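You operate a simulated robot arm through the tools that you are given. There is no shell and no other tool. Be economical: measure what you need, move in short steps, check, and stop when the job is done.

The job below is to be done with a simulated robot arm. You get a single attempt, and the scene is never put back.

JOB
Put things in order on the top of the tea table. At the end: the yellow cloth from the top of the tea table stands on top of the beige boot jack; the clear glass jar stands where the yellow cloth stood; the yellow lip balm tube stands on top of the brown cedar bar; the round brush from the top of the tea table is on the white small dish; whatever was shut is shut again. Leave all else as you found it, and nothing knocked over.

The check looks at the end state, three seconds after you hand in, the way a careful person would. Anything else that was tipped, shoved, dropped, spilled or broken makes it a failure. Flat cloth is picked up by pressing the open fingertips on it (5 to 10 N) and closing them slowly along it; thin cloth reads only 2 to 8 mm in the jaws.

ROBOT AND FRAMES
A 6-joint arm with a two-finger parallel gripper, fixed in place. Base frame: the origin is at the foot of the arm, x ahead of it, y to its left, z up; the work surface is at about z = 0.86. Readings come in m, rad, newtons and seconds.
With the tool pointing down near the work surface it reaches from about 0.26 to 0.68 m from the base axis. Its first joint turns from -1.152 to 1.152 rad. Payload 2.9 kg.
The TCP is the grasp point between the finger pads, 0.03 m short of the fingertips. In the tool frame z runs along the fingers and y along their closing line. Largest opening 0.11 m; finger width 0.02, thickness 0.01; the body of the gripper, 0.048 by 0.112 m, starts 0.055 m behind the TCP.
Orientation is that of the tool frame in the base frame, as a unit quaternion [x, y, z, w]. With the fingers straight down and closing along the base's y, the tool's x points along the base's -x, its y along +y and its z along -z.

CONTROLS
- The arm moves only by the tool servo_tool. Its argument "targets" is a list of rows, each an object (a shift or turn left out is 0, a gripper value left out holds the last) with "linear": the shift along the base's x, y, z in m, a list of three; "angular": the turn, a rotation vector about the base's x, y, z in rad, a list of three; "grip": the finger opening in m, from 0 to 0.11. In form: [{"linear": [x, y, z], "angular": [wx, wy, wz], "grip": grip}, ...]. A call has 1 to 20 rows; each row shifts and turns the commanded pose from where the row before left it. Rows are played at 5 a second. More than 0.05 m and 0.15 rad between two rows, or a gripper value outside its range, and nothing of the call is played. A pose out of reach is approached as far as the arm can. The call stops where the force on the tool passes 40 N (or 10 N more than at its start, if that is more) or the arm is blocked; 0.2 s more then pass. Each finger travels about 0.108 m/s and halts on what it meets, pressing with about 35 N; the grip force reading is that of the motor and also rises with nothing between the fingers. The clock runs only during rows and for 0.2 s after the last one: add rows that do not move to give the fingers time. It gives the time, the measured TCP pose, the force on the tool (base axes), the opening and the grip force at its end, in the units of the frame above (readings bear some noise).
- Cameras (640 x 400 px; columns grow to the right, rows downward): "scene" is fixed at [0.1011, 0.4439, 1.3761]; the picture's right is [-0.63, -0.78, 0.00], its down [-0.56, 0.45, -0.69] and it looks along [0.54, -0.44, -0.72] (base axes); focal length 223 px, centre (320, 200). "wrist" rides on the gripper at [0.072, 0.017, -0.103] in the tool frame; the picture's right is [-0.23, 0.97, 0.00], its down [-0.76, -0.18, -0.62] and it looks along [-0.61, -0.14, 0.78] (tool axes); focal length 222 px, centre (320, 200). There is no depth. A picture from a camera that has moved, and an enlarged one, comes with that camera's place and axes in the base frame and with its lens. The place of the scene camera against the robot may be out by one fixed shift of up to 0.025 m in any direction.
- grab_frame(camera): a new picture of that camera. It takes no simulated time.
- inspect(camera, box): a new picture of the part [left, top, right, bottom] of that camera's present view, enlarged. It takes no simulated time.
- sign_off(): hands the job in; it is judged then, once.

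Go step by step. Nothing tells you positions but the pictures and the camera data: compare them with the known pose of the tool, close in by small moves and look again before you grip or let go. The budget is 120 turns and 64 pictures, counting those below and the enlarged ones. Unless the task says otherwise, let go and move clear before handing in, and close with one line.

The tools are called after "Request:" as name(argument=value, ...) on one line, values as JSON. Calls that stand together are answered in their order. servo_tool: Moves the arm, as the interface text tells. Its arguments: {"type":"object","properties":{"targets":{"type":"array","items":{"type":"object","properties":{"linear":{"type":"array","items":{"type":"number"}},"angular":{"type":"array","items":{"type":"number"}},"grip":{"type":"number"}}}}},"required":["targets"]} The other tools are called the same way: grab_frame (camera) takes a picture; inspect (camera, box) takes an enlarged picture of a part of a camera's view; sign_off () hands the job in.

At the start:

```text
t: 0.0
position: [0.5017, 0.0461, 1.1339]
tcp_rot: [-0.001, 1.0, 0.001, 0.0]
wrist_force: [-0.2, -0.3, 0.3]
opening: 0.1099
grip_force: 0.0
```

scene: 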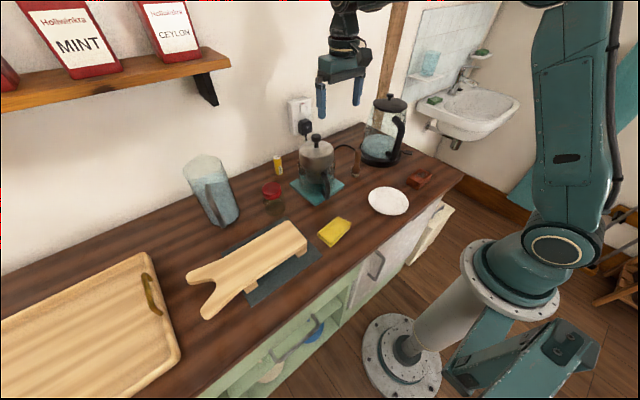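
wrist: 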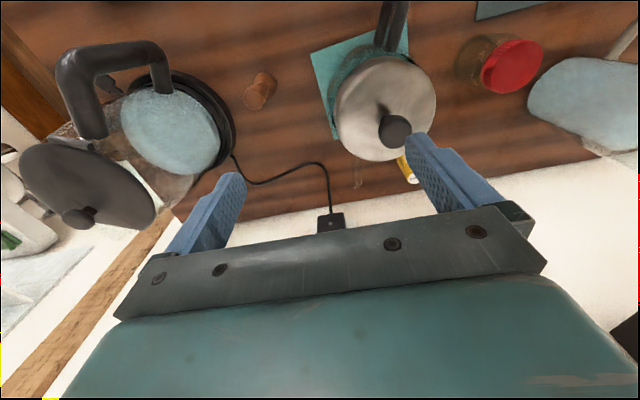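

I see a table with a kettle, teapot, jar with red lid, pitcher, boot jack, yellow cloth, dish and reddish bar. I'll enlarge the parts to identify things.

Request:
inspect(camera="scene", box=[170, 120, 330, 220])

Request:
inspect(camera="scene", box=[310, 120, 470, 220])

Request:
inspect(camera="scene", box=[180, 200, 372, 320])

```text
4.00 times, centred on (250, 170) of scene
camera zoom: at [0.1011, 0.4439, 1.3761], right [-0.63, -0.78, 0.0], down [-0.56, 0.45, -0.69], along [0.54, -0.44, -0.72], focal length 893 px, centre (600, 320)
```

zoom: 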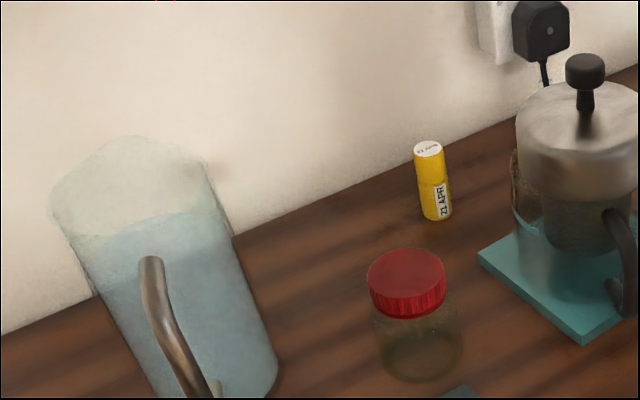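

```text
4.00 times, centred on (390, 170) of scene
camera zoom: at [0.1011, 0.4439, 1.3761], right [-0.63, -0.78, 0.0], down [-0.56, 0.45, -0.69], along [0.54, -0.44, -0.72], focal length 893 px, centre (40, 320)
```

zoom: 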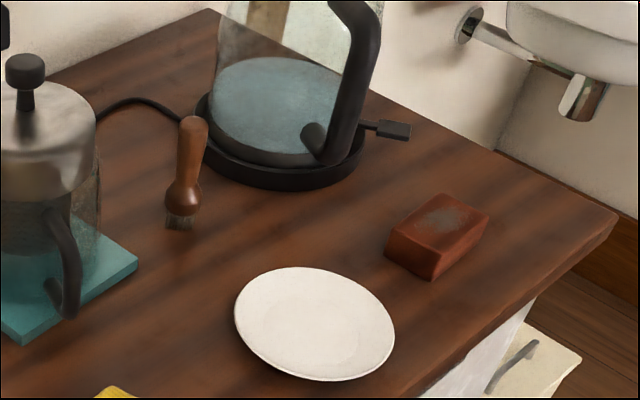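

```text
3.33 times, centred on (276, 260) of scene
camera zoom: at [0.1011, 0.4439, 1.3761], right [-0.63, -0.78, 0.0], down [-0.56, 0.45, -0.69], along [0.54, -0.44, -0.72], focal length 744 px, centre (467, 0)
```

zoom: 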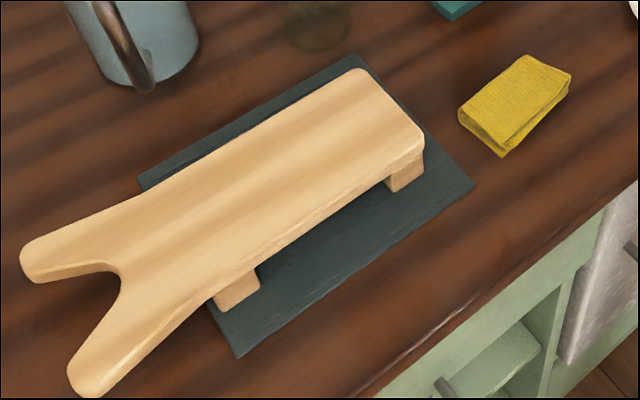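

Everything is located roughly; I take the cloth near (0.36, 0.18), dish (0.34,-0.03), bar (0.34,-0.19), brush (0.50,-0.04), balm (0.68,0.16), jar (0.55,0.26). I'll zoom in with the wrist camera to find the scene camera's shift.

Request:
inspect(camera="wrist", box=[200, 20, 360, 120])

Request:
inspect(camera="wrist", box=[380, 10, 620, 160])

Request:
servo_tool(targets=[{"linear": [-0.05, 0, 0]}, {"linear": [-0.05, 0, 0]}, {"linear": [-0.05, 0.03, 0]}, {"linear": [0, 0.04, 0]}, {"linear": [0, 0.04, 0]}, {}])

Request:
grab_frame(camera="wrist")

```text
4.00 times, centred on (280, 70) of wrist
camera zoom: at [0.4294, 0.0616, 1.2362], right [0.23, 0.97, 0.0], down [0.76, -0.18, 0.62], along [0.61, -0.14, -0.78], focal length 888 px, centre (480, 720)
```

zoom: 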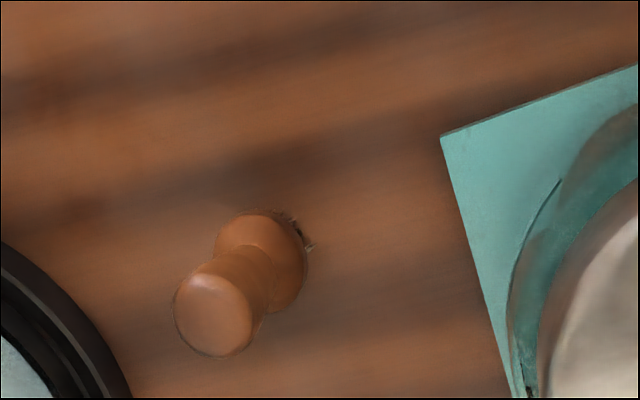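

```text
2.67 times, centred on (500, 85) of wrist
camera zoom: at [0.4294, 0.0616, 1.2362], right [0.23, 0.97, 0.0], down [0.76, -0.18, 0.62], along [0.61, -0.14, -0.78], focal length 592 px, centre (-160, 507)
```

zoom: 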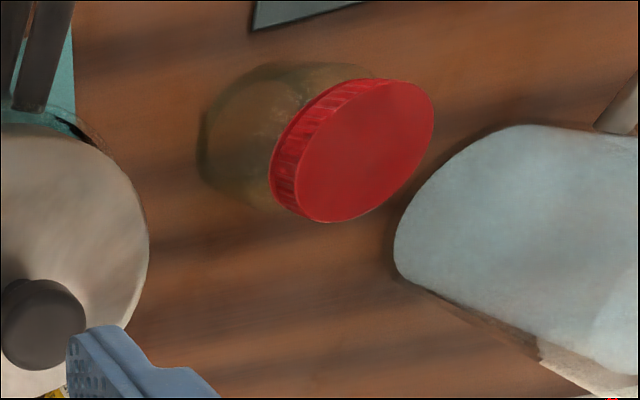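

```text
refused: row 3 steps farther than a row can; nothing moved
```

```text
56 pictures are left
camera wrist: at [0.4294, 0.0616, 1.2362], right [0.23, 0.97, 0.0], down [0.76, -0.18, 0.62], along [0.61, -0.14, -0.78], focal length 222 px, centre (320, 200)
```

wrist: 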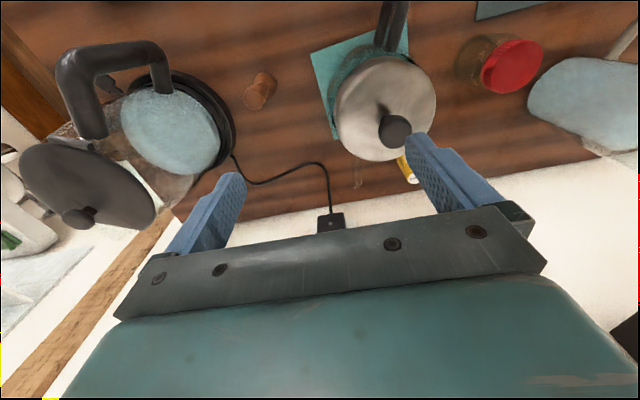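

The wrist view puts the brush at (0.481,-0.027), the jar at (0.52,0.273) and the balm at (0.662,0.165), so the scene camera is off by about (-0.02, +0.015). I'll move over the cloth to look closer.

Request:
servo_tool(targets=[{"linear": [-0.045, 0.015, 0]}, {"linear": [-0.045, 0.02, 0]}, {"linear": [-0.045, 0.02, 0]}, {"linear": [-0.02, 0.04, 0]}, {"linear": [0, 0.04, 0]}, {}])

Request:
grab_frame(camera="wrist")

```text
t: 1.4
position: [0.3458, 0.1798, 1.1337]
tcp_rot: [0.001, 1.0, 0.001, 0.0]
wrist_force: [0.3, 0.9, -0.2]
opening: 0.11
grip_force: 0.0
```

```text
55 pictures are left
camera wrist: at [0.274, 0.1972, 1.2366], right [0.23, 0.97, 0.0], down [0.76, -0.18, 0.62], along [0.61, -0.14, -0.78], focal length 222 px, centre (320, 200)
```

wrist: 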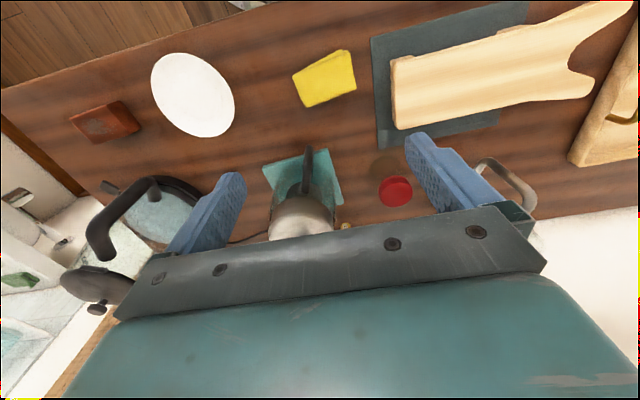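

Request:
inspect(camera="wrist", box=[270, 30, 430, 130])

Request:
inspect(camera="wrist", box=[360, 0, 640, 175])

Request:
inspect(camera="wrist", box=[50, 40, 250, 165])

```text
4.00 times, centred on (350, 80) of wrist
camera zoom: at [0.274, 0.1972, 1.2366], right [0.23, 0.97, 0.0], down [0.76, -0.18, 0.62], along [0.61, -0.14, -0.78], focal length 888 px, centre (200, 680)
```

zoom: 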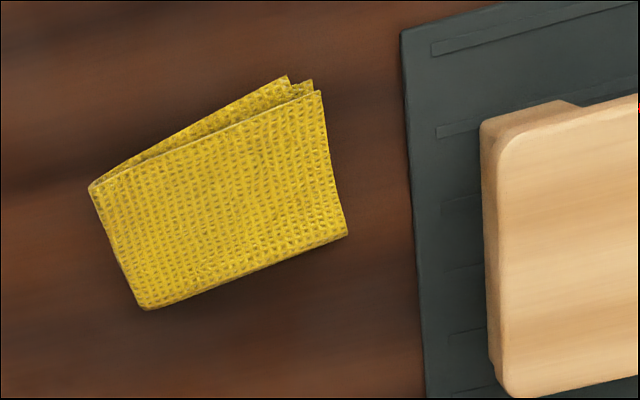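

```text
2.29 times, centred on (500, 88) of wrist
camera zoom: at [0.274, 0.1972, 1.2366], right [0.23, 0.97, 0.0], down [0.76, -0.18, 0.62], along [0.61, -0.14, -0.78], focal length 508 px, centre (-91, 457)
```

zoom: 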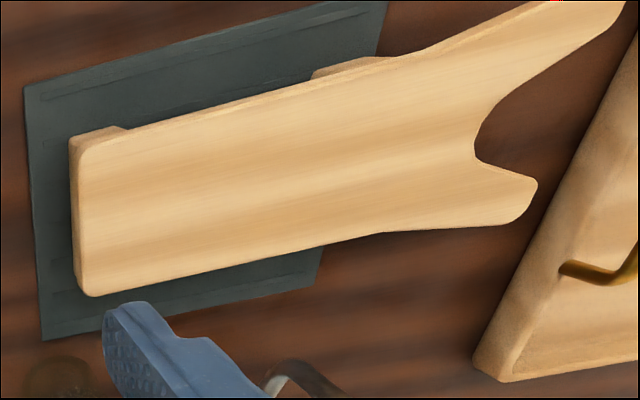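

```text
3.20 times, centred on (150, 102) of wrist
camera zoom: at [0.274, 0.1972, 1.2366], right [0.23, 0.97, 0.0], down [0.76, -0.18, 0.62], along [0.61, -0.14, -0.78], focal length 711 px, centre (864, 512)
```

zoom: 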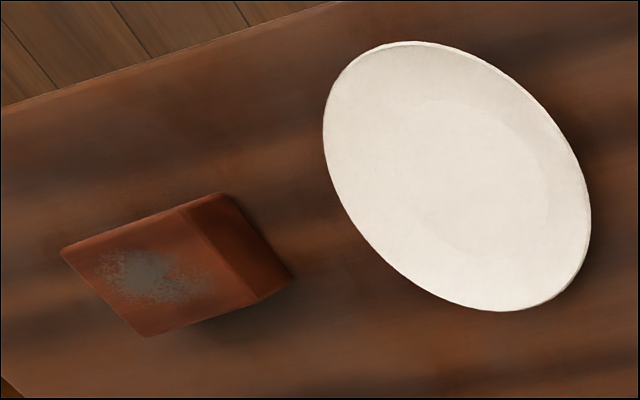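

The cloth is a folded stack centred near (0.342,0.191), about 0.082 x 0.047 and 25 mm thick, long side nearly along y. The boot-jack top is at z≈0.903, x 0.337–0.426, from y 0.283. I'll turn the gripper to close across the short side and lower part of the way.

Request:
servo_tool(targets=[{"linear": [-0.004, 0.011, 0], "angular": [0, 0, -0.147]}, {"angular": [0, 0, -0.147]}, {"angular": [0, 0, -0.147]}, {"angular": [0, 0, -0.147]}, {"angular": [0, 0, -0.147]}, {"angular": [0, 0, -0.147]}, {"angular": [0, 0, -0.147]}, {"angular": [0, 0, -0.147], "linear": [0, 0, -0.03]}, {"angular": [0, 0, -0.147], "linear": [0, 0, -0.03], "grip": 0.085}, {"angular": [0, 0, -0.147], "linear": [0, 0, -0.04]}, {"linear": [0, 0, -0.04]}, {"linear": [0, 0, -0.03]}, {}])

Request:
grab_frame(camera="wrist")

Request:
grab_frame(camera="scene")

```text
t: 4.2
position: [0.3417, 0.1906, 0.9634]
tcp_rot: [0.67, 0.742, 0.0, 0.0]
wrist_force: [-0.4, -0.1, 0.7]
opening: 0.0851
grip_force: 0.2
```

```text
51 pictures are left
camera wrist: at [0.3515, 0.2648, 1.0657], right [0.99, -0.13, 0.0], down [-0.1, -0.78, 0.62], along [-0.08, -0.62, -0.78], focal length 222 px, centre (320, 200)
```

wrist: 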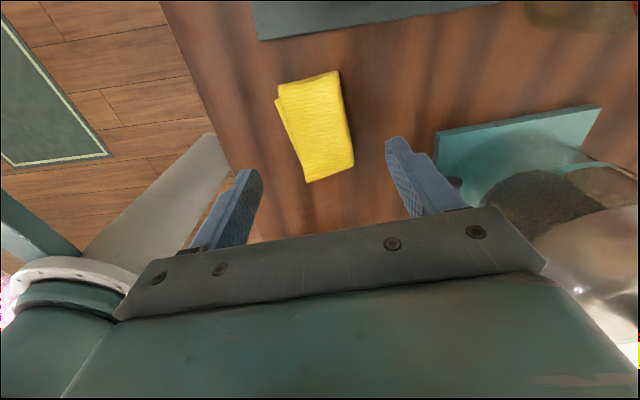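

```text
50 pictures are left
```

scene: 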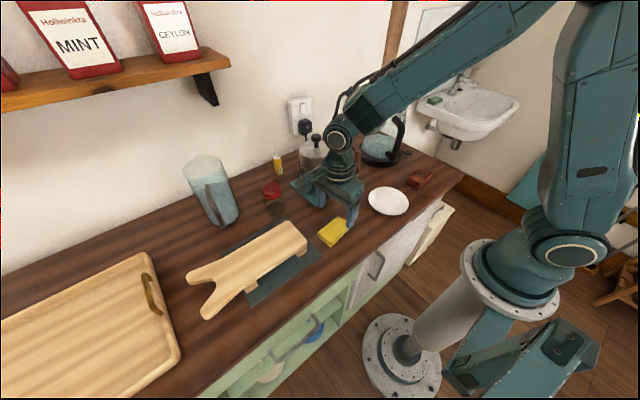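

The cloth's centre measures (0.3415,0.190), right between the fingers. I'll lower to about 4 mm above the table and close.

Request:
servo_tool(targets=[{"linear": [0, 0, -0.03]}, {"linear": [0, 0, -0.025]}, {"linear": [0, 0, -0.014]}, {}, {"grip": 0.06}, {"grip": 0.05}, {"grip": 0.045}, {"grip": 0.04}, {}, {}])

Request:
grab_frame(camera="wrist")

```text
t: 6.4
position: [0.3433, 0.1925, 0.8954]
tcp_rot: [0.67, 0.742, 0.0, 0.0]
wrist_force: [0.8, -0.1, 0.6]
opening: 0.0528
grip_force: 35.0
```

```text
49 pictures are left
camera wrist: at [0.3522, 0.2647, 0.9974], right [0.99, -0.13, 0.0], down [-0.1, -0.78, 0.62], along [-0.08, -0.62, -0.78], focal length 222 px, centre (320, 200)
```

wrist: 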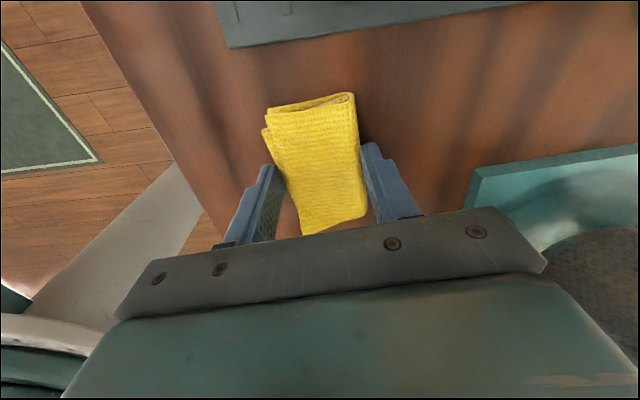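

Held as a firm block at 53 mm. I'll lift and carry it over the boot jack.

Request:
servo_tool(targets=[{"linear": [0, 0, 0.03]}, {"linear": [0, 0, 0.04]}, {"linear": [0, 0, 0.04]}, {"linear": [0.01, 0.04, 0]}, {"linear": [0.01, 0.04, 0]}, {"linear": [0.01, 0.04, 0]}, {"linear": [0.01, 0.035, 0]}, {}])

Request:
grab_frame(camera="wrist")

Request:
inspect(camera="scene", box=[170, 160, 362, 280])

```text
t: 8.2
position: [0.3835, 0.3471, 1.0046]
tcp_rot: [0.671, 0.742, 0.0, 0.0]
wrist_force: [0.2, 0.3, -1.0]
opening: 0.0527
grip_force: 34.8
```

```text
48 pictures are left
camera wrist: at [0.3931, 0.4194, 1.1073], right [0.99, -0.13, 0.0], down [-0.1, -0.78, 0.62], along [-0.08, -0.62, -0.78], focal length 222 px, centre (320, 200)
```

wrist: 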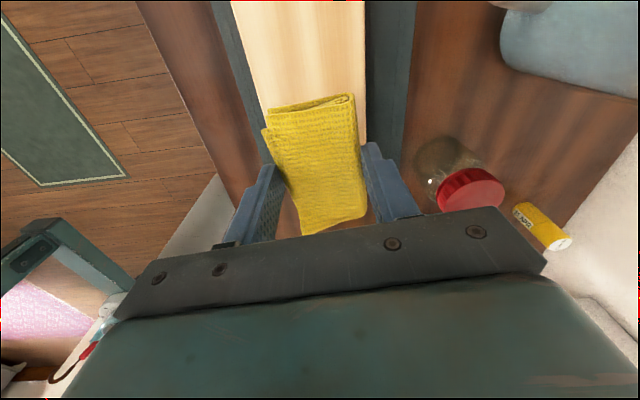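

```text
3.33 times, centred on (266, 220) of scene
camera zoom: at [0.1011, 0.444, 1.3761], right [-0.63, -0.78, 0.0], down [-0.56, 0.45, -0.69], along [0.54, -0.44, -0.72], focal length 744 px, centre (500, 133)
```

zoom: 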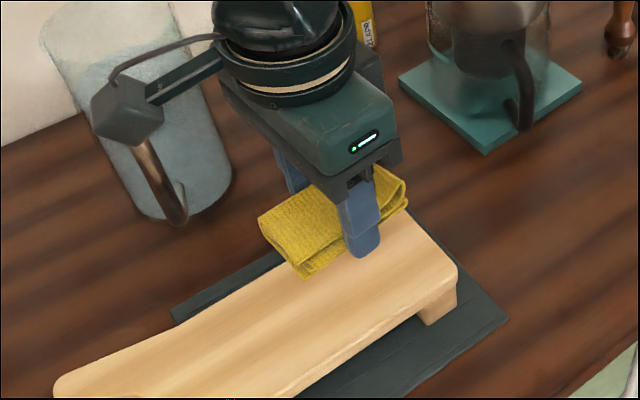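

The cloth hangs over the middle of the board. Lowering gently until contact.

Request:
servo_tool(targets=[{"linear": [-0.003, 0, -0.03]}, {"linear": [0, 0, -0.025]}, {"linear": [0, 0, -0.005]}, {"linear": [0, 0, -0.003]}, {}])

Request:
inspect(camera="scene", box=[218, 190, 346, 270])

```text
t: 9.4
position: [0.3802, 0.3469, 0.944]
tcp_rot: [0.671, 0.742, 0.003, 0.0]
wrist_force: [-7.3, -4.3, 32.6]
opening: 0.0529
grip_force: 34.9
```

```text
5.00 times, centred on (282, 230) of scene
camera zoom: at [0.1005, 0.4435, 1.3762], right [-0.63, -0.78, 0.0], down [-0.56, 0.45, -0.69], along [0.54, -0.44, -0.72], focal length 1116 px, centre (510, 50)
```

zoom: 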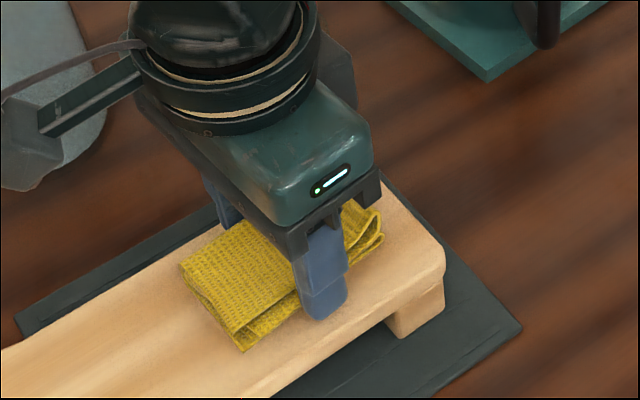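

It's in firm contact. I'll ease up 2–3 mm, open slightly and rise.

Request:
servo_tool(targets=[{"linear": [0, 0, 0.003]}, {}, {"grip": 0.06}, {"grip": 0.072}, {}, {"linear": [0, 0, 0.03]}, {"linear": [0, 0, 0.05]}, {"linear": [0, 0, 0.05]}, {}])

Request:
grab_frame(camera="wrist")

Request:
grab_frame(camera="scene")

```text
t: 11.4
position: [0.3796, 0.3467, 1.0736]
tcp_rot: [0.671, 0.742, 0.0, 0.001]
wrist_force: [0.8, 0.2, 0.3]
opening: 0.0722
grip_force: 0.0
```

```text
45 pictures are left
camera wrist: at [0.3886, 0.4198, 1.1774], right [0.99, -0.13, 0.0], down [-0.1, -0.78, 0.62], along [-0.08, -0.62, -0.78], focal length 222 px, centre (320, 200)
```

wrist: 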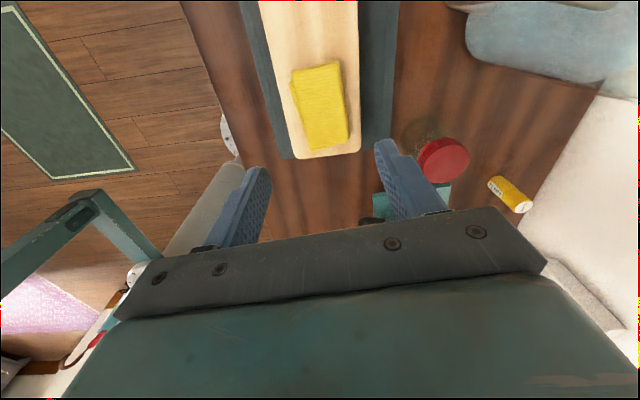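

```text
44 pictures are left
```

scene: 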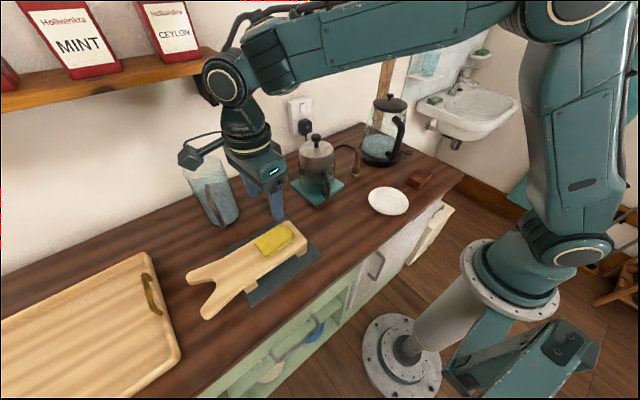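

The cloth rests squarely on the jack. Next the jar; I'll measure it and its neighbours from here.

Request:
inspect(camera="wrist", box=[360, 60, 600, 210])

Request:
inspect(camera="scene", box=[170, 130, 362, 250])

```text
2.67 times, centred on (480, 135) of wrist
camera zoom: at [0.3886, 0.4198, 1.1774], right [0.99, -0.13, 0.0], down [-0.1, -0.78, 0.62], along [-0.08, -0.62, -0.78], focal length 592 px, centre (-107, 373)
```

zoom: 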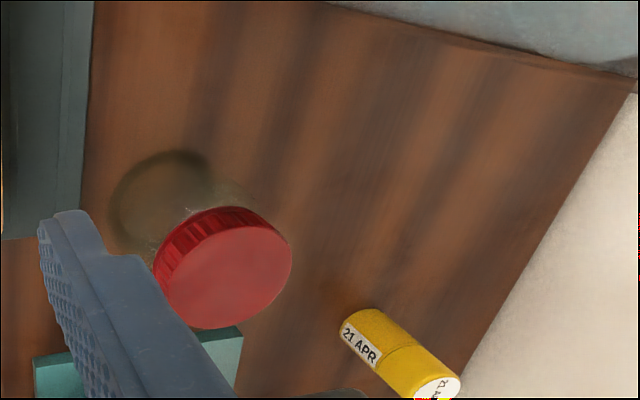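

```text
3.33 times, centred on (266, 190) of scene
camera zoom: at [0.1011, 0.4439, 1.3761], right [-0.63, -0.78, 0.0], down [-0.56, 0.45, -0.69], along [0.54, -0.44, -0.72], focal length 744 px, centre (500, 233)
```

zoom: 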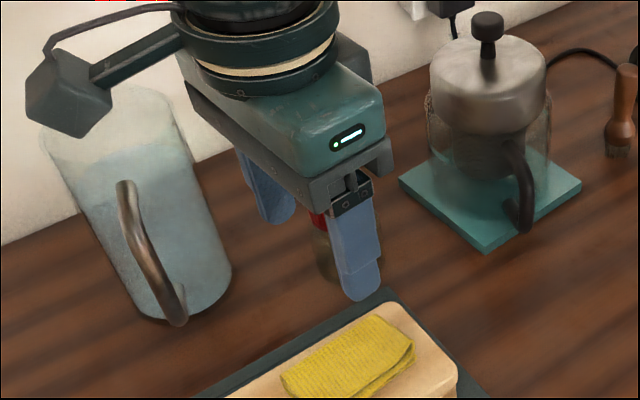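

Jar centre (0.523,0.271), about 0.07 wide, with free space along y on both sides (teapot edge ≈0.18, pitcher ≈0.36). I'll turn back to close along y with the camera toward the base, and move above the jar.

Request:
servo_tool(targets=[{"linear": [0, 0, 0.03], "angular": [0, 0, 0.147], "grip": 0.11}, {"linear": [0, 0, 0.03], "angular": [0, 0, 0.147]}, {"angular": [0, 0, 0.147]}, {"angular": [0, 0, 0.147]}, {"angular": [0, 0, 0.147]}, {"angular": [0, 0, 0.147]}, {"angular": [0, 0, 0.147]}, {"angular": [0, 0, 0.147]}, {"angular": [0, 0, 0.147]}, {"angular": [0, 0, 0.147]}, {"linear": [0.04, -0.025, 0]}, {"linear": [0.04, -0.025, 0]}, {"linear": [0.04, -0.026, 0]}, {"linear": [0.023, 0, -0.03]}, {"linear": [0, 0, -0.04]}, {"linear": [0, 0, -0.04]}, {}])

Request:
grab_frame(camera="wrist")

Request:
grab_frame(camera="scene")

```text
t: 15.0
position: [0.5232, 0.2707, 1.0259]
tcp_rot: [-0.001, 1.0, 0.001, 0.0]
wrist_force: [-0.1, -0.1, -0.1]
opening: 0.1102
grip_force: 0.1
```

```text
41 pictures are left
camera wrist: at [0.4503, 0.2866, 1.1275], right [0.23, 0.97, 0.0], down [0.76, -0.18, 0.62], along [0.61, -0.14, -0.78], focal length 222 px, centre (320, 200)
```

wrist: 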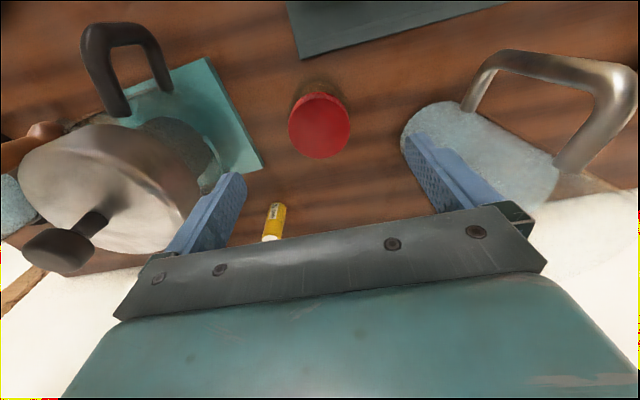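

```text
40 pictures are left
```

scene: 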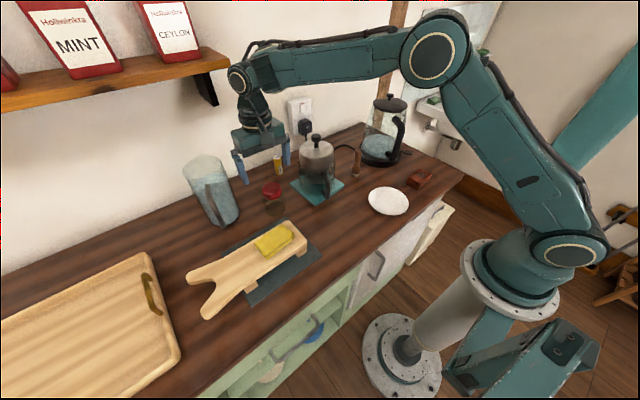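

Jar sits at (0.520,0.271), centred. I'll narrow a little and lower to z 0.900 to hold the glass body below the lid.

Request:
servo_tool(targets=[{"linear": [-0.003, 0, -0.04], "grip": 0.098}, {"linear": [0, 0, -0.04]}, {"linear": [0, 0, -0.03]}, {"linear": [0, 0, -0.016]}, {}])

Request:
inspect(camera="scene", box=[190, 130, 350, 230])

Request:
grab_frame(camera="wrist")

```text
t: 16.2
position: [0.5203, 0.2697, 0.8983]
tcp_rot: [0.0, 1.0, 0.0, 0.0]
wrist_force: [-0.8, 0.1, 0.6]
opening: 0.098
grip_force: 0.0
```

```text
4.00 times, centred on (270, 180) of scene
camera zoom: at [0.1011, 0.4439, 1.3761], right [-0.63, -0.78, 0.0], down [-0.56, 0.45, -0.69], along [0.54, -0.44, -0.72], focal length 893 px, centre (520, 280)
```

zoom: 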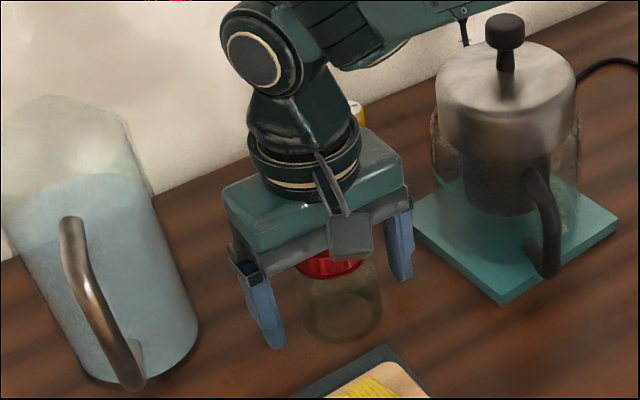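

```text
38 pictures are left
camera wrist: at [0.4473, 0.2865, 1.0007], right [0.23, 0.97, 0.0], down [0.76, -0.18, 0.62], along [0.61, -0.14, -0.78], focal length 222 px, centre (320, 200)
```

wrist: 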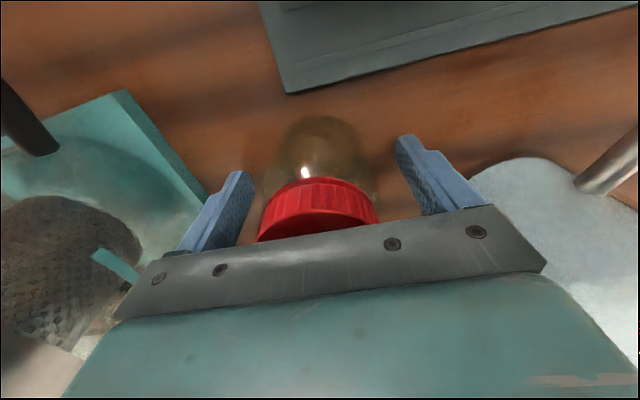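

Clear on all sides, jar centred. Closing slowly on the glass.

Request:
servo_tool(targets=[{"grip": 0.09}, {"grip": 0.083}, {"grip": 0.077}, {"grip": 0.072}, {"grip": 0.066}, {"grip": 0.06}, {}, {}])

```text
t: 18.0
position: [0.5198, 0.2694, 0.8991]
tcp_rot: [0.0, 1.0, 0.001, 0.0]
wrist_force: [0.1, -1.4, 0.5]
opening: 0.0609
grip_force: 8.9
```

Request:
servo_tool(targets=[{"grip": 0.055}, {"grip": 0.05}, {}, {}])

Request:
grab_frame(camera="wrist")

```text
t: 19.0
position: [0.5198, 0.2697, 0.8982]
tcp_rot: [0.0, 1.0, 0.0, -0.001]
wrist_force: [0.0, -0.9, 1.5]
opening: 0.0606
grip_force: 34.5
```

```text
37 pictures are left
camera wrist: at [0.4473, 0.2866, 1.0012], right [0.23, 0.97, 0.0], down [0.76, -0.18, 0.62], along [0.61, -0.14, -0.78], focal length 222 px, centre (320, 200)
```

wrist: 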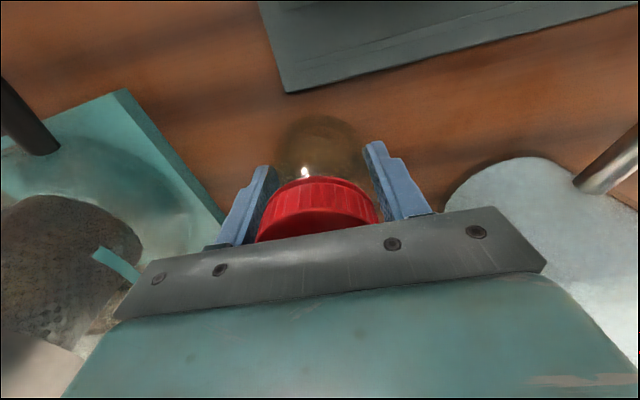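

Gripped at 60.6 mm. Lift and carry: first straight back in x, then over to the cloth's old spot.

Request:
servo_tool(targets=[{"linear": [0, 0, 0.015]}, {"linear": [0, 0, 0.025]}, {"linear": [0, 0, 0.04]}, {"linear": [0, 0, 0.04]}, {"linear": [-0.035, 0, 0]}, {"linear": [-0.04, 0, 0]}, {"linear": [-0.04, 0, 0]}, {"linear": [-0.035, -0.02, 0]}, {"linear": [-0.028, -0.03, 0]}, {"linear": [0, -0.029, 0]}, {}])

Request:
grab_frame(camera="wrist")

Request:
grab_frame(camera="scene")

```text
t: 21.4
position: [0.3408, 0.1901, 1.0182]
tcp_rot: [0.0, 1.0, 0.001, 0.001]
wrist_force: [0.3, 0.3, -1.5]
opening: 0.0605
grip_force: 35.2
```

```text
36 pictures are left
camera wrist: at [0.269, 0.2066, 1.1208], right [0.23, 0.97, 0.0], down [0.76, -0.18, 0.62], along [0.61, -0.14, -0.78], focal length 222 px, centre (320, 200)
```

wrist: 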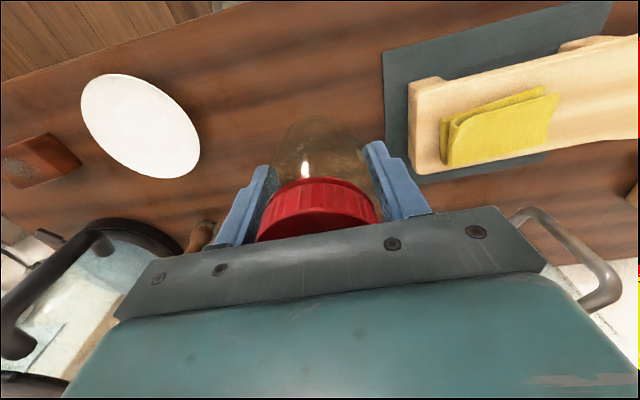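

```text
35 pictures are left
```

scene: 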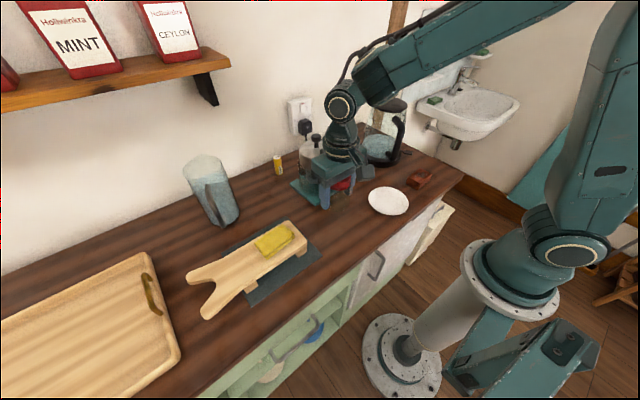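

Jar held, upright, above (0.341,0.190). Lowering to the table.

Request:
servo_tool(targets=[{"linear": [0.001, 0.001, -0.04]}, {"linear": [0, 0, -0.04]}, {"linear": [0, 0, -0.03]}, {"linear": [0, 0, -0.006]}, {"linear": [0, 0, -0.003]}, {}])

Request:
inspect(camera="scene", box=[260, 160, 420, 260])

```text
t: 22.8
position: [0.3425, 0.1929, 0.8993]
tcp_rot: [0.001, 1.0, 0.0, 0.0]
wrist_force: [0.5, 0.5, -1.2]
opening: 0.0606
grip_force: 35.1
```

```text
4.00 times, centred on (340, 210) of scene
camera zoom: at [0.1011, 0.444, 1.3761], right [-0.63, -0.78, 0.0], down [-0.56, 0.45, -0.69], along [0.54, -0.44, -0.72], focal length 893 px, centre (240, 160)
```

zoom: 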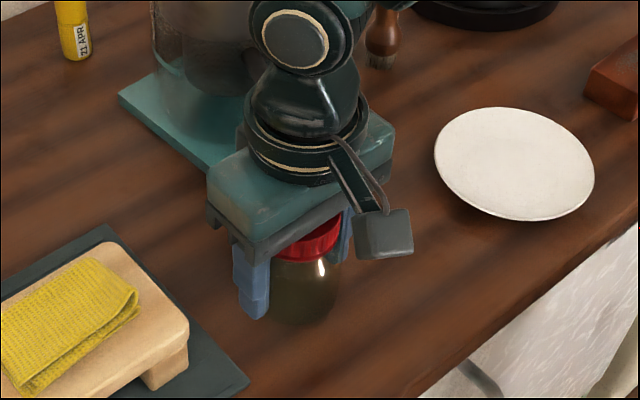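

Request:
servo_tool(targets=[{"linear": [0, 0, -0.001]}, {"linear": [0, 0, -0.001]}, {}])

```text
t: 23.6
position: [0.3432, 0.1914, 0.899]
tcp_rot: [0.0, 1.0, 0.0, 0.001]
wrist_force: [-2.9, -0.9, 15.3]
opening: 0.0607
grip_force: 34.7
```

Touching down. Release symmetrically and rise.

Request:
servo_tool(targets=[{"linear": [0, 0, 0.001]}, {"grip": 0.065}, {"grip": 0.075}, {"grip": 0.09}, {}, {"linear": [0, 0, 0.03]}, {"linear": [0, 0, 0.05]}, {"linear": [0, 0, 0.05]}, {"linear": [0, 0, 0.05]}, {"linear": [0, 0, 0.04]}, {}])

Request:
grab_frame(camera="wrist")

Request:
grab_frame(camera="scene")

```text
t: 26.0
position: [0.3435, 0.1929, 1.1207]
tcp_rot: [0.0, 1.0, 0.0, 0.0]
wrist_force: [0.6, -0.6, 0.2]
opening: 0.09
grip_force: 0.0
```

```text
33 pictures are left
camera wrist: at [0.2702, 0.209, 1.2224], right [0.23, 0.97, 0.0], down [0.76, -0.18, 0.62], along [0.61, -0.14, -0.78], focal length 222 px, centre (320, 200)
```

wrist: 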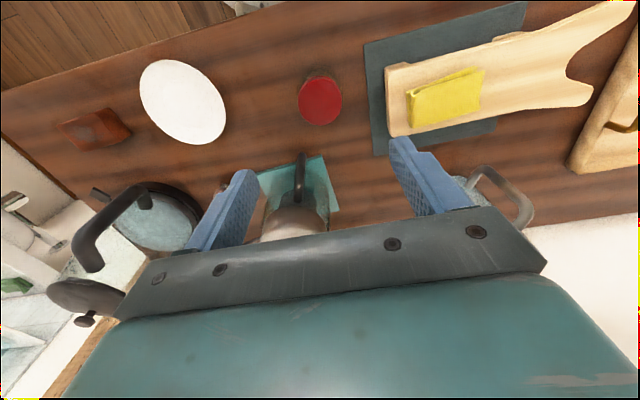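

```text
32 pictures are left
```

scene: 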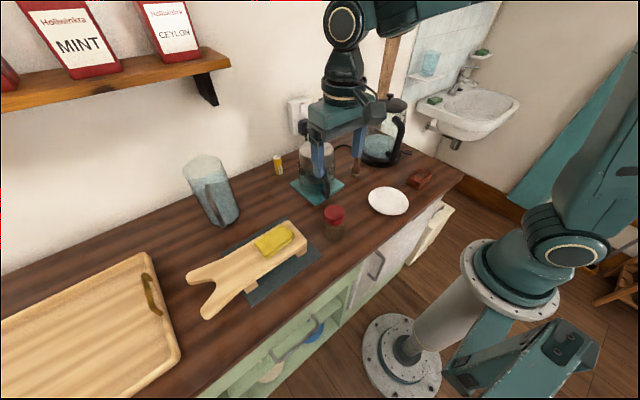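

Jar stands at the cloth's old place. Next the brush at (0.481,-0.027), between teapot and kettle; I'll go above it along a clear line and look.

Request:
servo_tool(targets=[{"linear": [0, -0.045, 0.015], "grip": 0.06}, {"linear": [0, -0.045, 0]}, {"linear": [0, -0.045, 0]}, {"linear": [0, -0.045, 0]}, {"linear": [0, -0.039, 0]}, {"linear": [0.04, 0, 0]}, {"linear": [0.04, 0, 0]}, {"linear": [0.04, 0, 0]}, {"linear": [0.015, 0, -0.03]}, {"linear": [0, 0, -0.04]}, {}])

Request:
grab_frame(camera="wrist")

Request:
inspect(camera="scene", box=[290, 80, 450, 180])

```text
t: 28.4
position: [0.4786, -0.026, 1.0636]
tcp_rot: [0.001, 1.0, 0.0, 0.001]
wrist_force: [0.3, 0.3, -0.2]
opening: 0.0599
grip_force: 0.2
```

```text
31 pictures are left
camera wrist: at [0.4056, -0.0104, 1.1663], right [0.23, 0.97, 0.0], down [0.76, -0.18, 0.62], along [0.61, -0.14, -0.78], focal length 222 px, centre (320, 200)
```

wrist: 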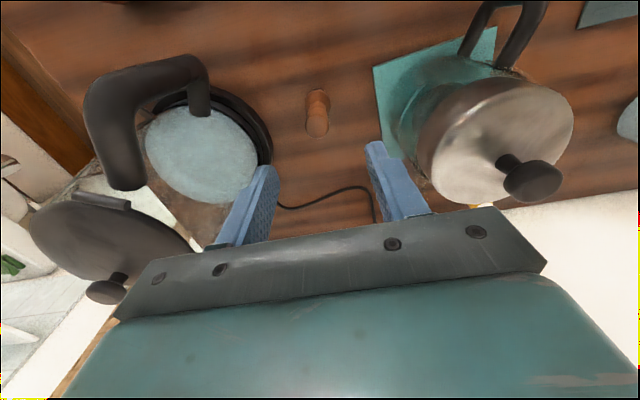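

```text
4.00 times, centred on (370, 130) of scene
camera zoom: at [0.1011, 0.4439, 1.3761], right [-0.63, -0.78, 0.0], down [-0.56, 0.45, -0.69], along [0.54, -0.44, -0.72], focal length 893 px, centre (120, 480)
```

zoom: 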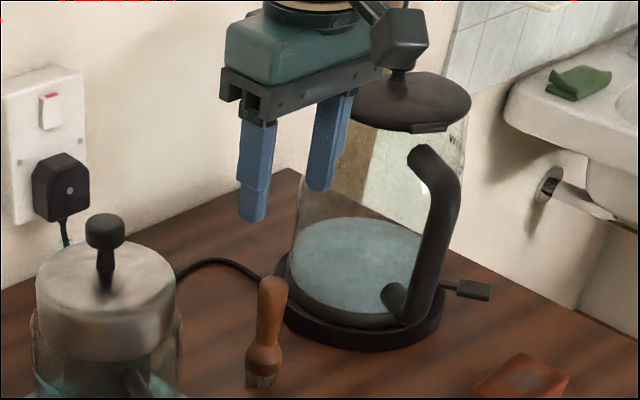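

The brush is at about (0.477,-0.030), with room on both sides for the gripper. Lowering with small correction.

Request:
servo_tool(targets=[{"linear": [-0.001, -0.003, -0.04]}, {"linear": [0, 0, -0.04]}, {"linear": [0, 0, -0.03]}, {}])

Request:
grab_frame(camera="wrist")

Request:
inspect(camera="scene", box=[290, 100, 450, 200])

```text
t: 29.4
position: [0.4775, -0.0299, 0.9526]
tcp_rot: [-0.001, 1.0, 0.0, 0.0]
wrist_force: [-0.5, -0.2, 0.3]
opening: 0.0597
grip_force: 0.1
```

```text
29 pictures are left
camera wrist: at [0.4045, -0.0135, 1.0553], right [0.23, 0.97, 0.0], down [0.76, -0.18, 0.62], along [0.61, -0.14, -0.78], focal length 222 px, centre (320, 200)
```

wrist: 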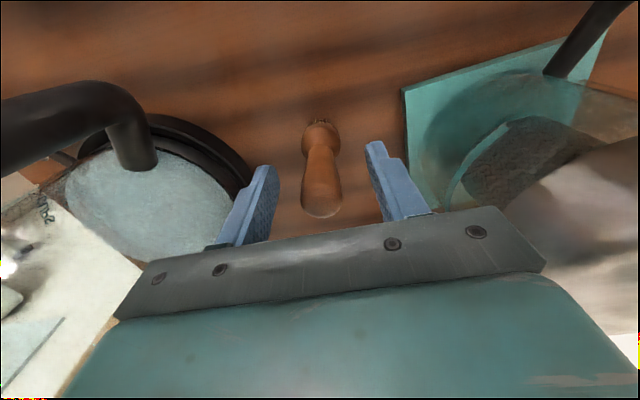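

```text
4.00 times, centred on (370, 150) of scene
camera zoom: at [0.1011, 0.4439, 1.3761], right [-0.63, -0.78, 0.0], down [-0.56, 0.45, -0.69], along [0.54, -0.44, -0.72], focal length 893 px, centre (120, 400)
```

zoom: 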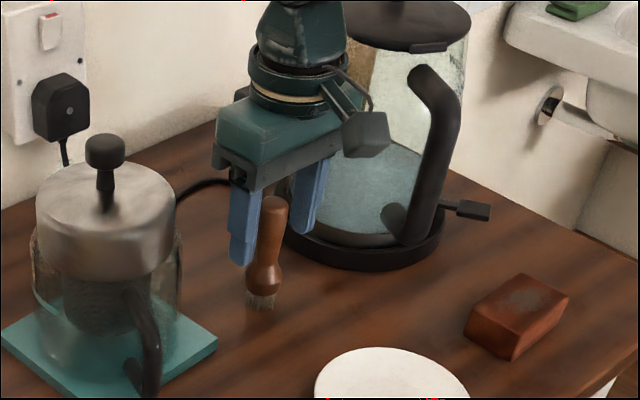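

Aligned. Lower a bit more and close on the handle.

Request:
servo_tool(targets=[{"linear": [0, 0, -0.02]}, {}, {"grip": 0.045}, {"grip": 0.035}, {"grip": 0.027}, {"grip": 0.02}, {"grip": 0.014}, {"grip": 0.01}, {}, {}])

Request:
grab_frame(camera="wrist")

```text
t: 31.6
position: [0.4774, -0.0306, 0.9324]
tcp_rot: [0.0, 1.0, 0.001, 0.0]
wrist_force: [-0.4, -0.1, 0.1]
opening: 0.0217
grip_force: 34.9
```

```text
27 pictures are left
camera wrist: at [0.4047, -0.0133, 1.0355], right [0.23, 0.97, 0.0], down [0.76, -0.18, 0.62], along [0.61, -0.14, -0.78], focal length 222 px, centre (320, 200)
```

wrist: 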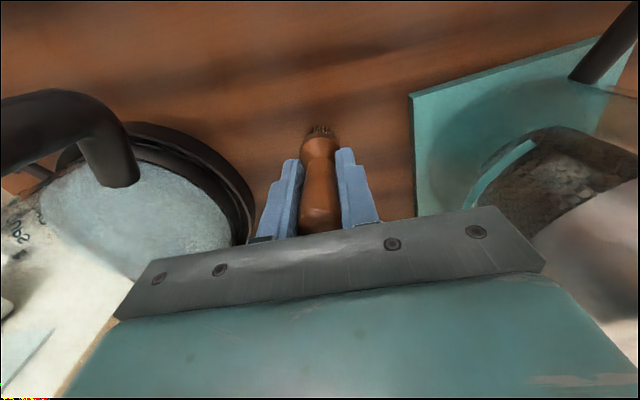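

Held at 21.7 mm, upright. Lift and move straight back over the dish at (0.315,-0.012).

Request:
servo_tool(targets=[{"linear": [0, 0, 0.02]}, {"linear": [0, 0, 0.04]}, {"linear": [-0.04, 0.005, 0]}, {"linear": [-0.04, 0.005, 0]}, {"linear": [-0.04, 0.005, 0]}, {"linear": [-0.042, 0.004, 0]}, {}])

Request:
grab_frame(camera="wrist")

Request:
inspect(camera="scene", box=[310, 120, 470, 220])

```text
t: 33.2
position: [0.3151, -0.0097, 0.9936]
tcp_rot: [0.0, 1.0, 0.0, 0.0]
wrist_force: [-0.4, 0.7, -0.8]
opening: 0.0217
grip_force: 35.6
```

```text
26 pictures are left
camera wrist: at [0.2426, 0.0059, 1.0964], right [0.23, 0.97, 0.0], down [0.76, -0.18, 0.62], along [0.61, -0.14, -0.78], focal length 222 px, centre (320, 200)
```

wrist: 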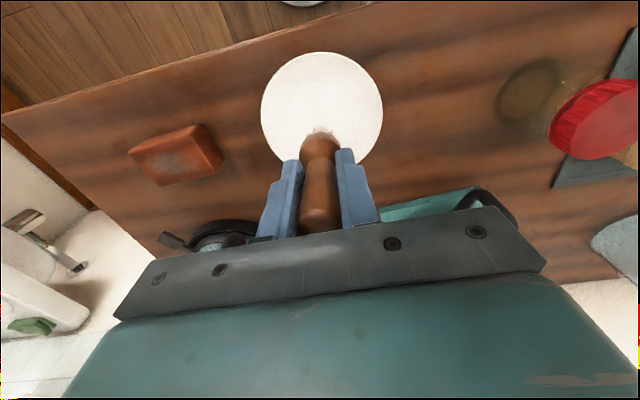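

```text
4.00 times, centred on (390, 170) of scene
camera zoom: at [0.101, 0.444, 1.3761], right [-0.63, -0.78, 0.0], down [-0.56, 0.45, -0.69], along [0.54, -0.44, -0.72], focal length 893 px, centre (40, 320)
```

zoom: 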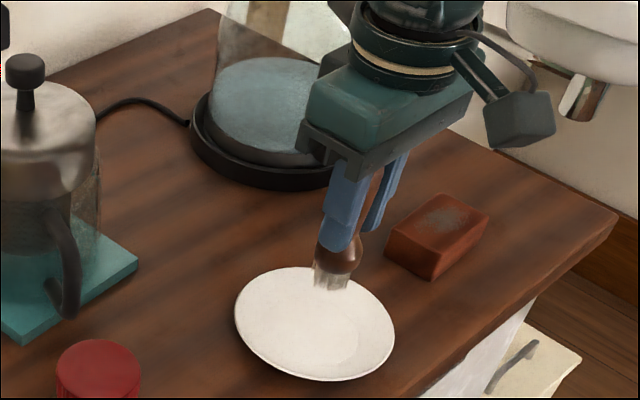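

Dish centre reads about (0.310,-0.008), radius 0.06. Nudge 4 mm and lower gently.

Request:
servo_tool(targets=[{"linear": [-0.004, 0.001, -0.03]}, {"linear": [0, 0, -0.02]}, {"linear": [0, 0, -0.003]}, {}])

Request:
inspect(camera="scene", box=[350, 150, 430, 220])

```text
t: 34.2
position: [0.3121, -0.0088, 0.9396]
tcp_rot: [0.0, 1.0, 0.0, 0.0]
wrist_force: [0.2, 0.7, -0.3]
opening: 0.0219
grip_force: 35.0
```

```text
5.71 times, centred on (390, 185) of scene
camera zoom: at [0.1011, 0.4439, 1.3761], right [-0.63, -0.78, 0.0], down [-0.56, 0.45, -0.69], along [0.54, -0.44, -0.72], focal length 1276 px, centre (-80, 286)
```

zoom: 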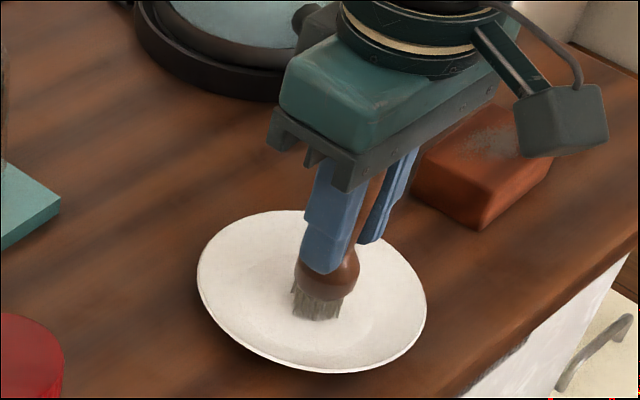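

Request:
servo_tool(targets=[{"linear": [0, 0, -0.001]}, {"linear": [0, 0, -0.001]}, {}])

```text
t: 35.0
position: [0.3121, -0.01, 0.9396]
tcp_rot: [-0.001, 1.0, 0.0, 0.0]
wrist_force: [0.6, 0.0, 5.7]
opening: 0.0216
grip_force: 35.2
```

Light contact (about 6 N). Release slowly and rise.

Request:
servo_tool(targets=[{}, {"grip": 0.024}, {"grip": 0.03}, {"grip": 0.04}, {"grip": 0.06}, {}, {"linear": [0, 0, 0.03]}, {"linear": [0, 0, 0.05]}, {"linear": [0, 0, 0.05]}, {"linear": [0, 0, 0.05]}, {}])

Request:
grab_frame(camera="wrist")

Request:
inspect(camera="scene", box=[310, 120, 470, 220])

```text
t: 37.4
position: [0.3109, -0.0111, 1.119]
tcp_rot: [0.001, 1.0, 0.0, -0.001]
wrist_force: [0.6, -0.2, -0.1]
opening: 0.0601
grip_force: 0.0
```

```text
23 pictures are left
camera wrist: at [0.2387, 0.0057, 1.2215], right [0.23, 0.97, 0.0], down [0.76, -0.18, 0.62], along [0.61, -0.14, -0.78], focal length 222 px, centre (320, 200)
```

wrist: 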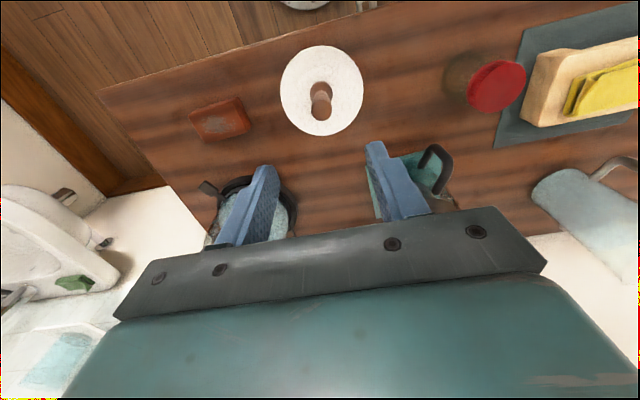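

```text
4.00 times, centred on (390, 170) of scene
camera zoom: at [0.1011, 0.4439, 1.3761], right [-0.63, -0.78, 0.0], down [-0.56, 0.45, -0.69], along [0.54, -0.44, -0.72], focal length 893 px, centre (40, 320)
```

zoom: 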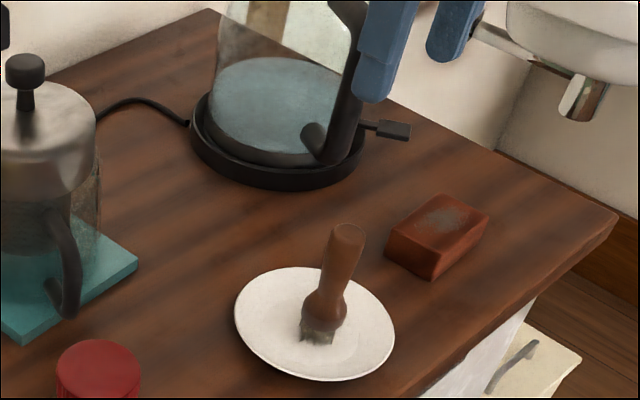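

The brush stands on the dish. I'll measure the cedar bar from here before fetching the balm.

Request:
inspect(camera="wrist", box=[170, 70, 298, 150])

```text
5.00 times, centred on (234, 110) of wrist
camera zoom: at [0.2387, 0.0057, 1.2215], right [0.23, 0.97, 0.0], down [0.76, -0.18, 0.62], along [0.61, -0.14, -0.78], focal length 1111 px, centre (750, 650)
```

zoom: 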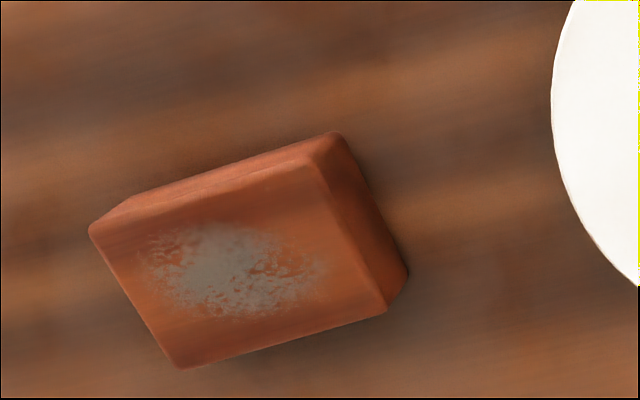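

Bar top centre is (0.320,-0.169), z≈0.886. Now to the balm at (0.660,0.167), with a slight yaw so the camera stays off the teapot and the shelf.

Request:
servo_tool(targets=[{"linear": [0, 0.045, 0.015], "angular": [0, 0, -0.1]}, {"linear": [0, 0.045, 0], "angular": [0, 0, -0.1]}, {"linear": [0, 0.045, 0], "angular": [0, 0, -0.1]}, {"linear": [0.02, 0.043, 0]}, {"linear": [0.045, 0, 0]}, {"linear": [0.045, 0, 0]}, {"linear": [0.045, 0, 0]}, {"linear": [0.045, 0, 0]}, {"linear": [0.045, 0, 0]}, {"linear": [0.045, 0, 0]}, {"linear": [0.04, 0, 0]}, {}])

Request:
grab_frame(camera="wrist")

Request:
grab_frame(camera="scene")

```text
t: 40.0
position: [0.6038, 0.1658, 1.1298]
tcp_rot: [0.149, 0.989, 0.0, -0.001]
wrist_force: [0.1, -0.1, 0.6]
opening: 0.0601
grip_force: 0.0
out of reach, approached as far as the arm can: row 11
```

```text
20 pictures are left
camera wrist: at [0.5395, 0.2032, 1.2324], right [0.5, 0.86, 0.0], down [0.68, -0.39, 0.62], along [0.54, -0.31, -0.78], focal length 222 px, centre (320, 200)
```

wrist: 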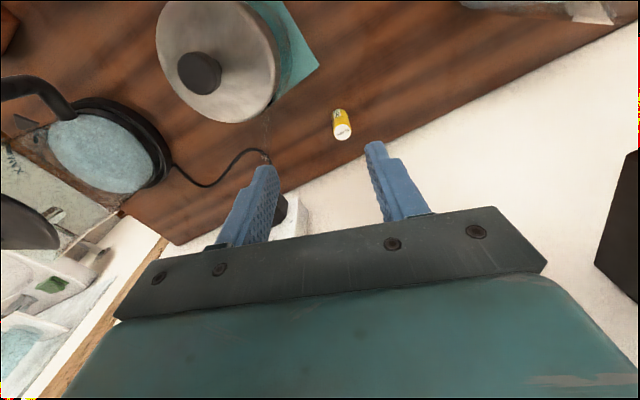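

```text
19 pictures are left
```

scene: 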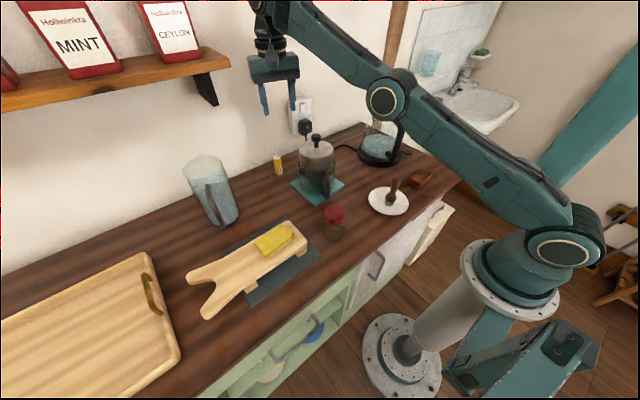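

At this height the arm ran out at x 0.604; lower it will reach farther. Balm measured at (0.657,0.170). Going down to z≈1.04 first.

Request:
servo_tool(targets=[{"linear": [0, 0, -0.03]}, {"linear": [0, 0, -0.03]}, {"linear": [0, 0, -0.03]}, {}])

```text
t: 41.0
position: [0.6036, 0.166, 1.0392]
tcp_rot: [0.149, 0.989, 0.001, 0.0]
wrist_force: [-0.1, 0.4, -0.1]
opening: 0.0602
grip_force: 0.0
```

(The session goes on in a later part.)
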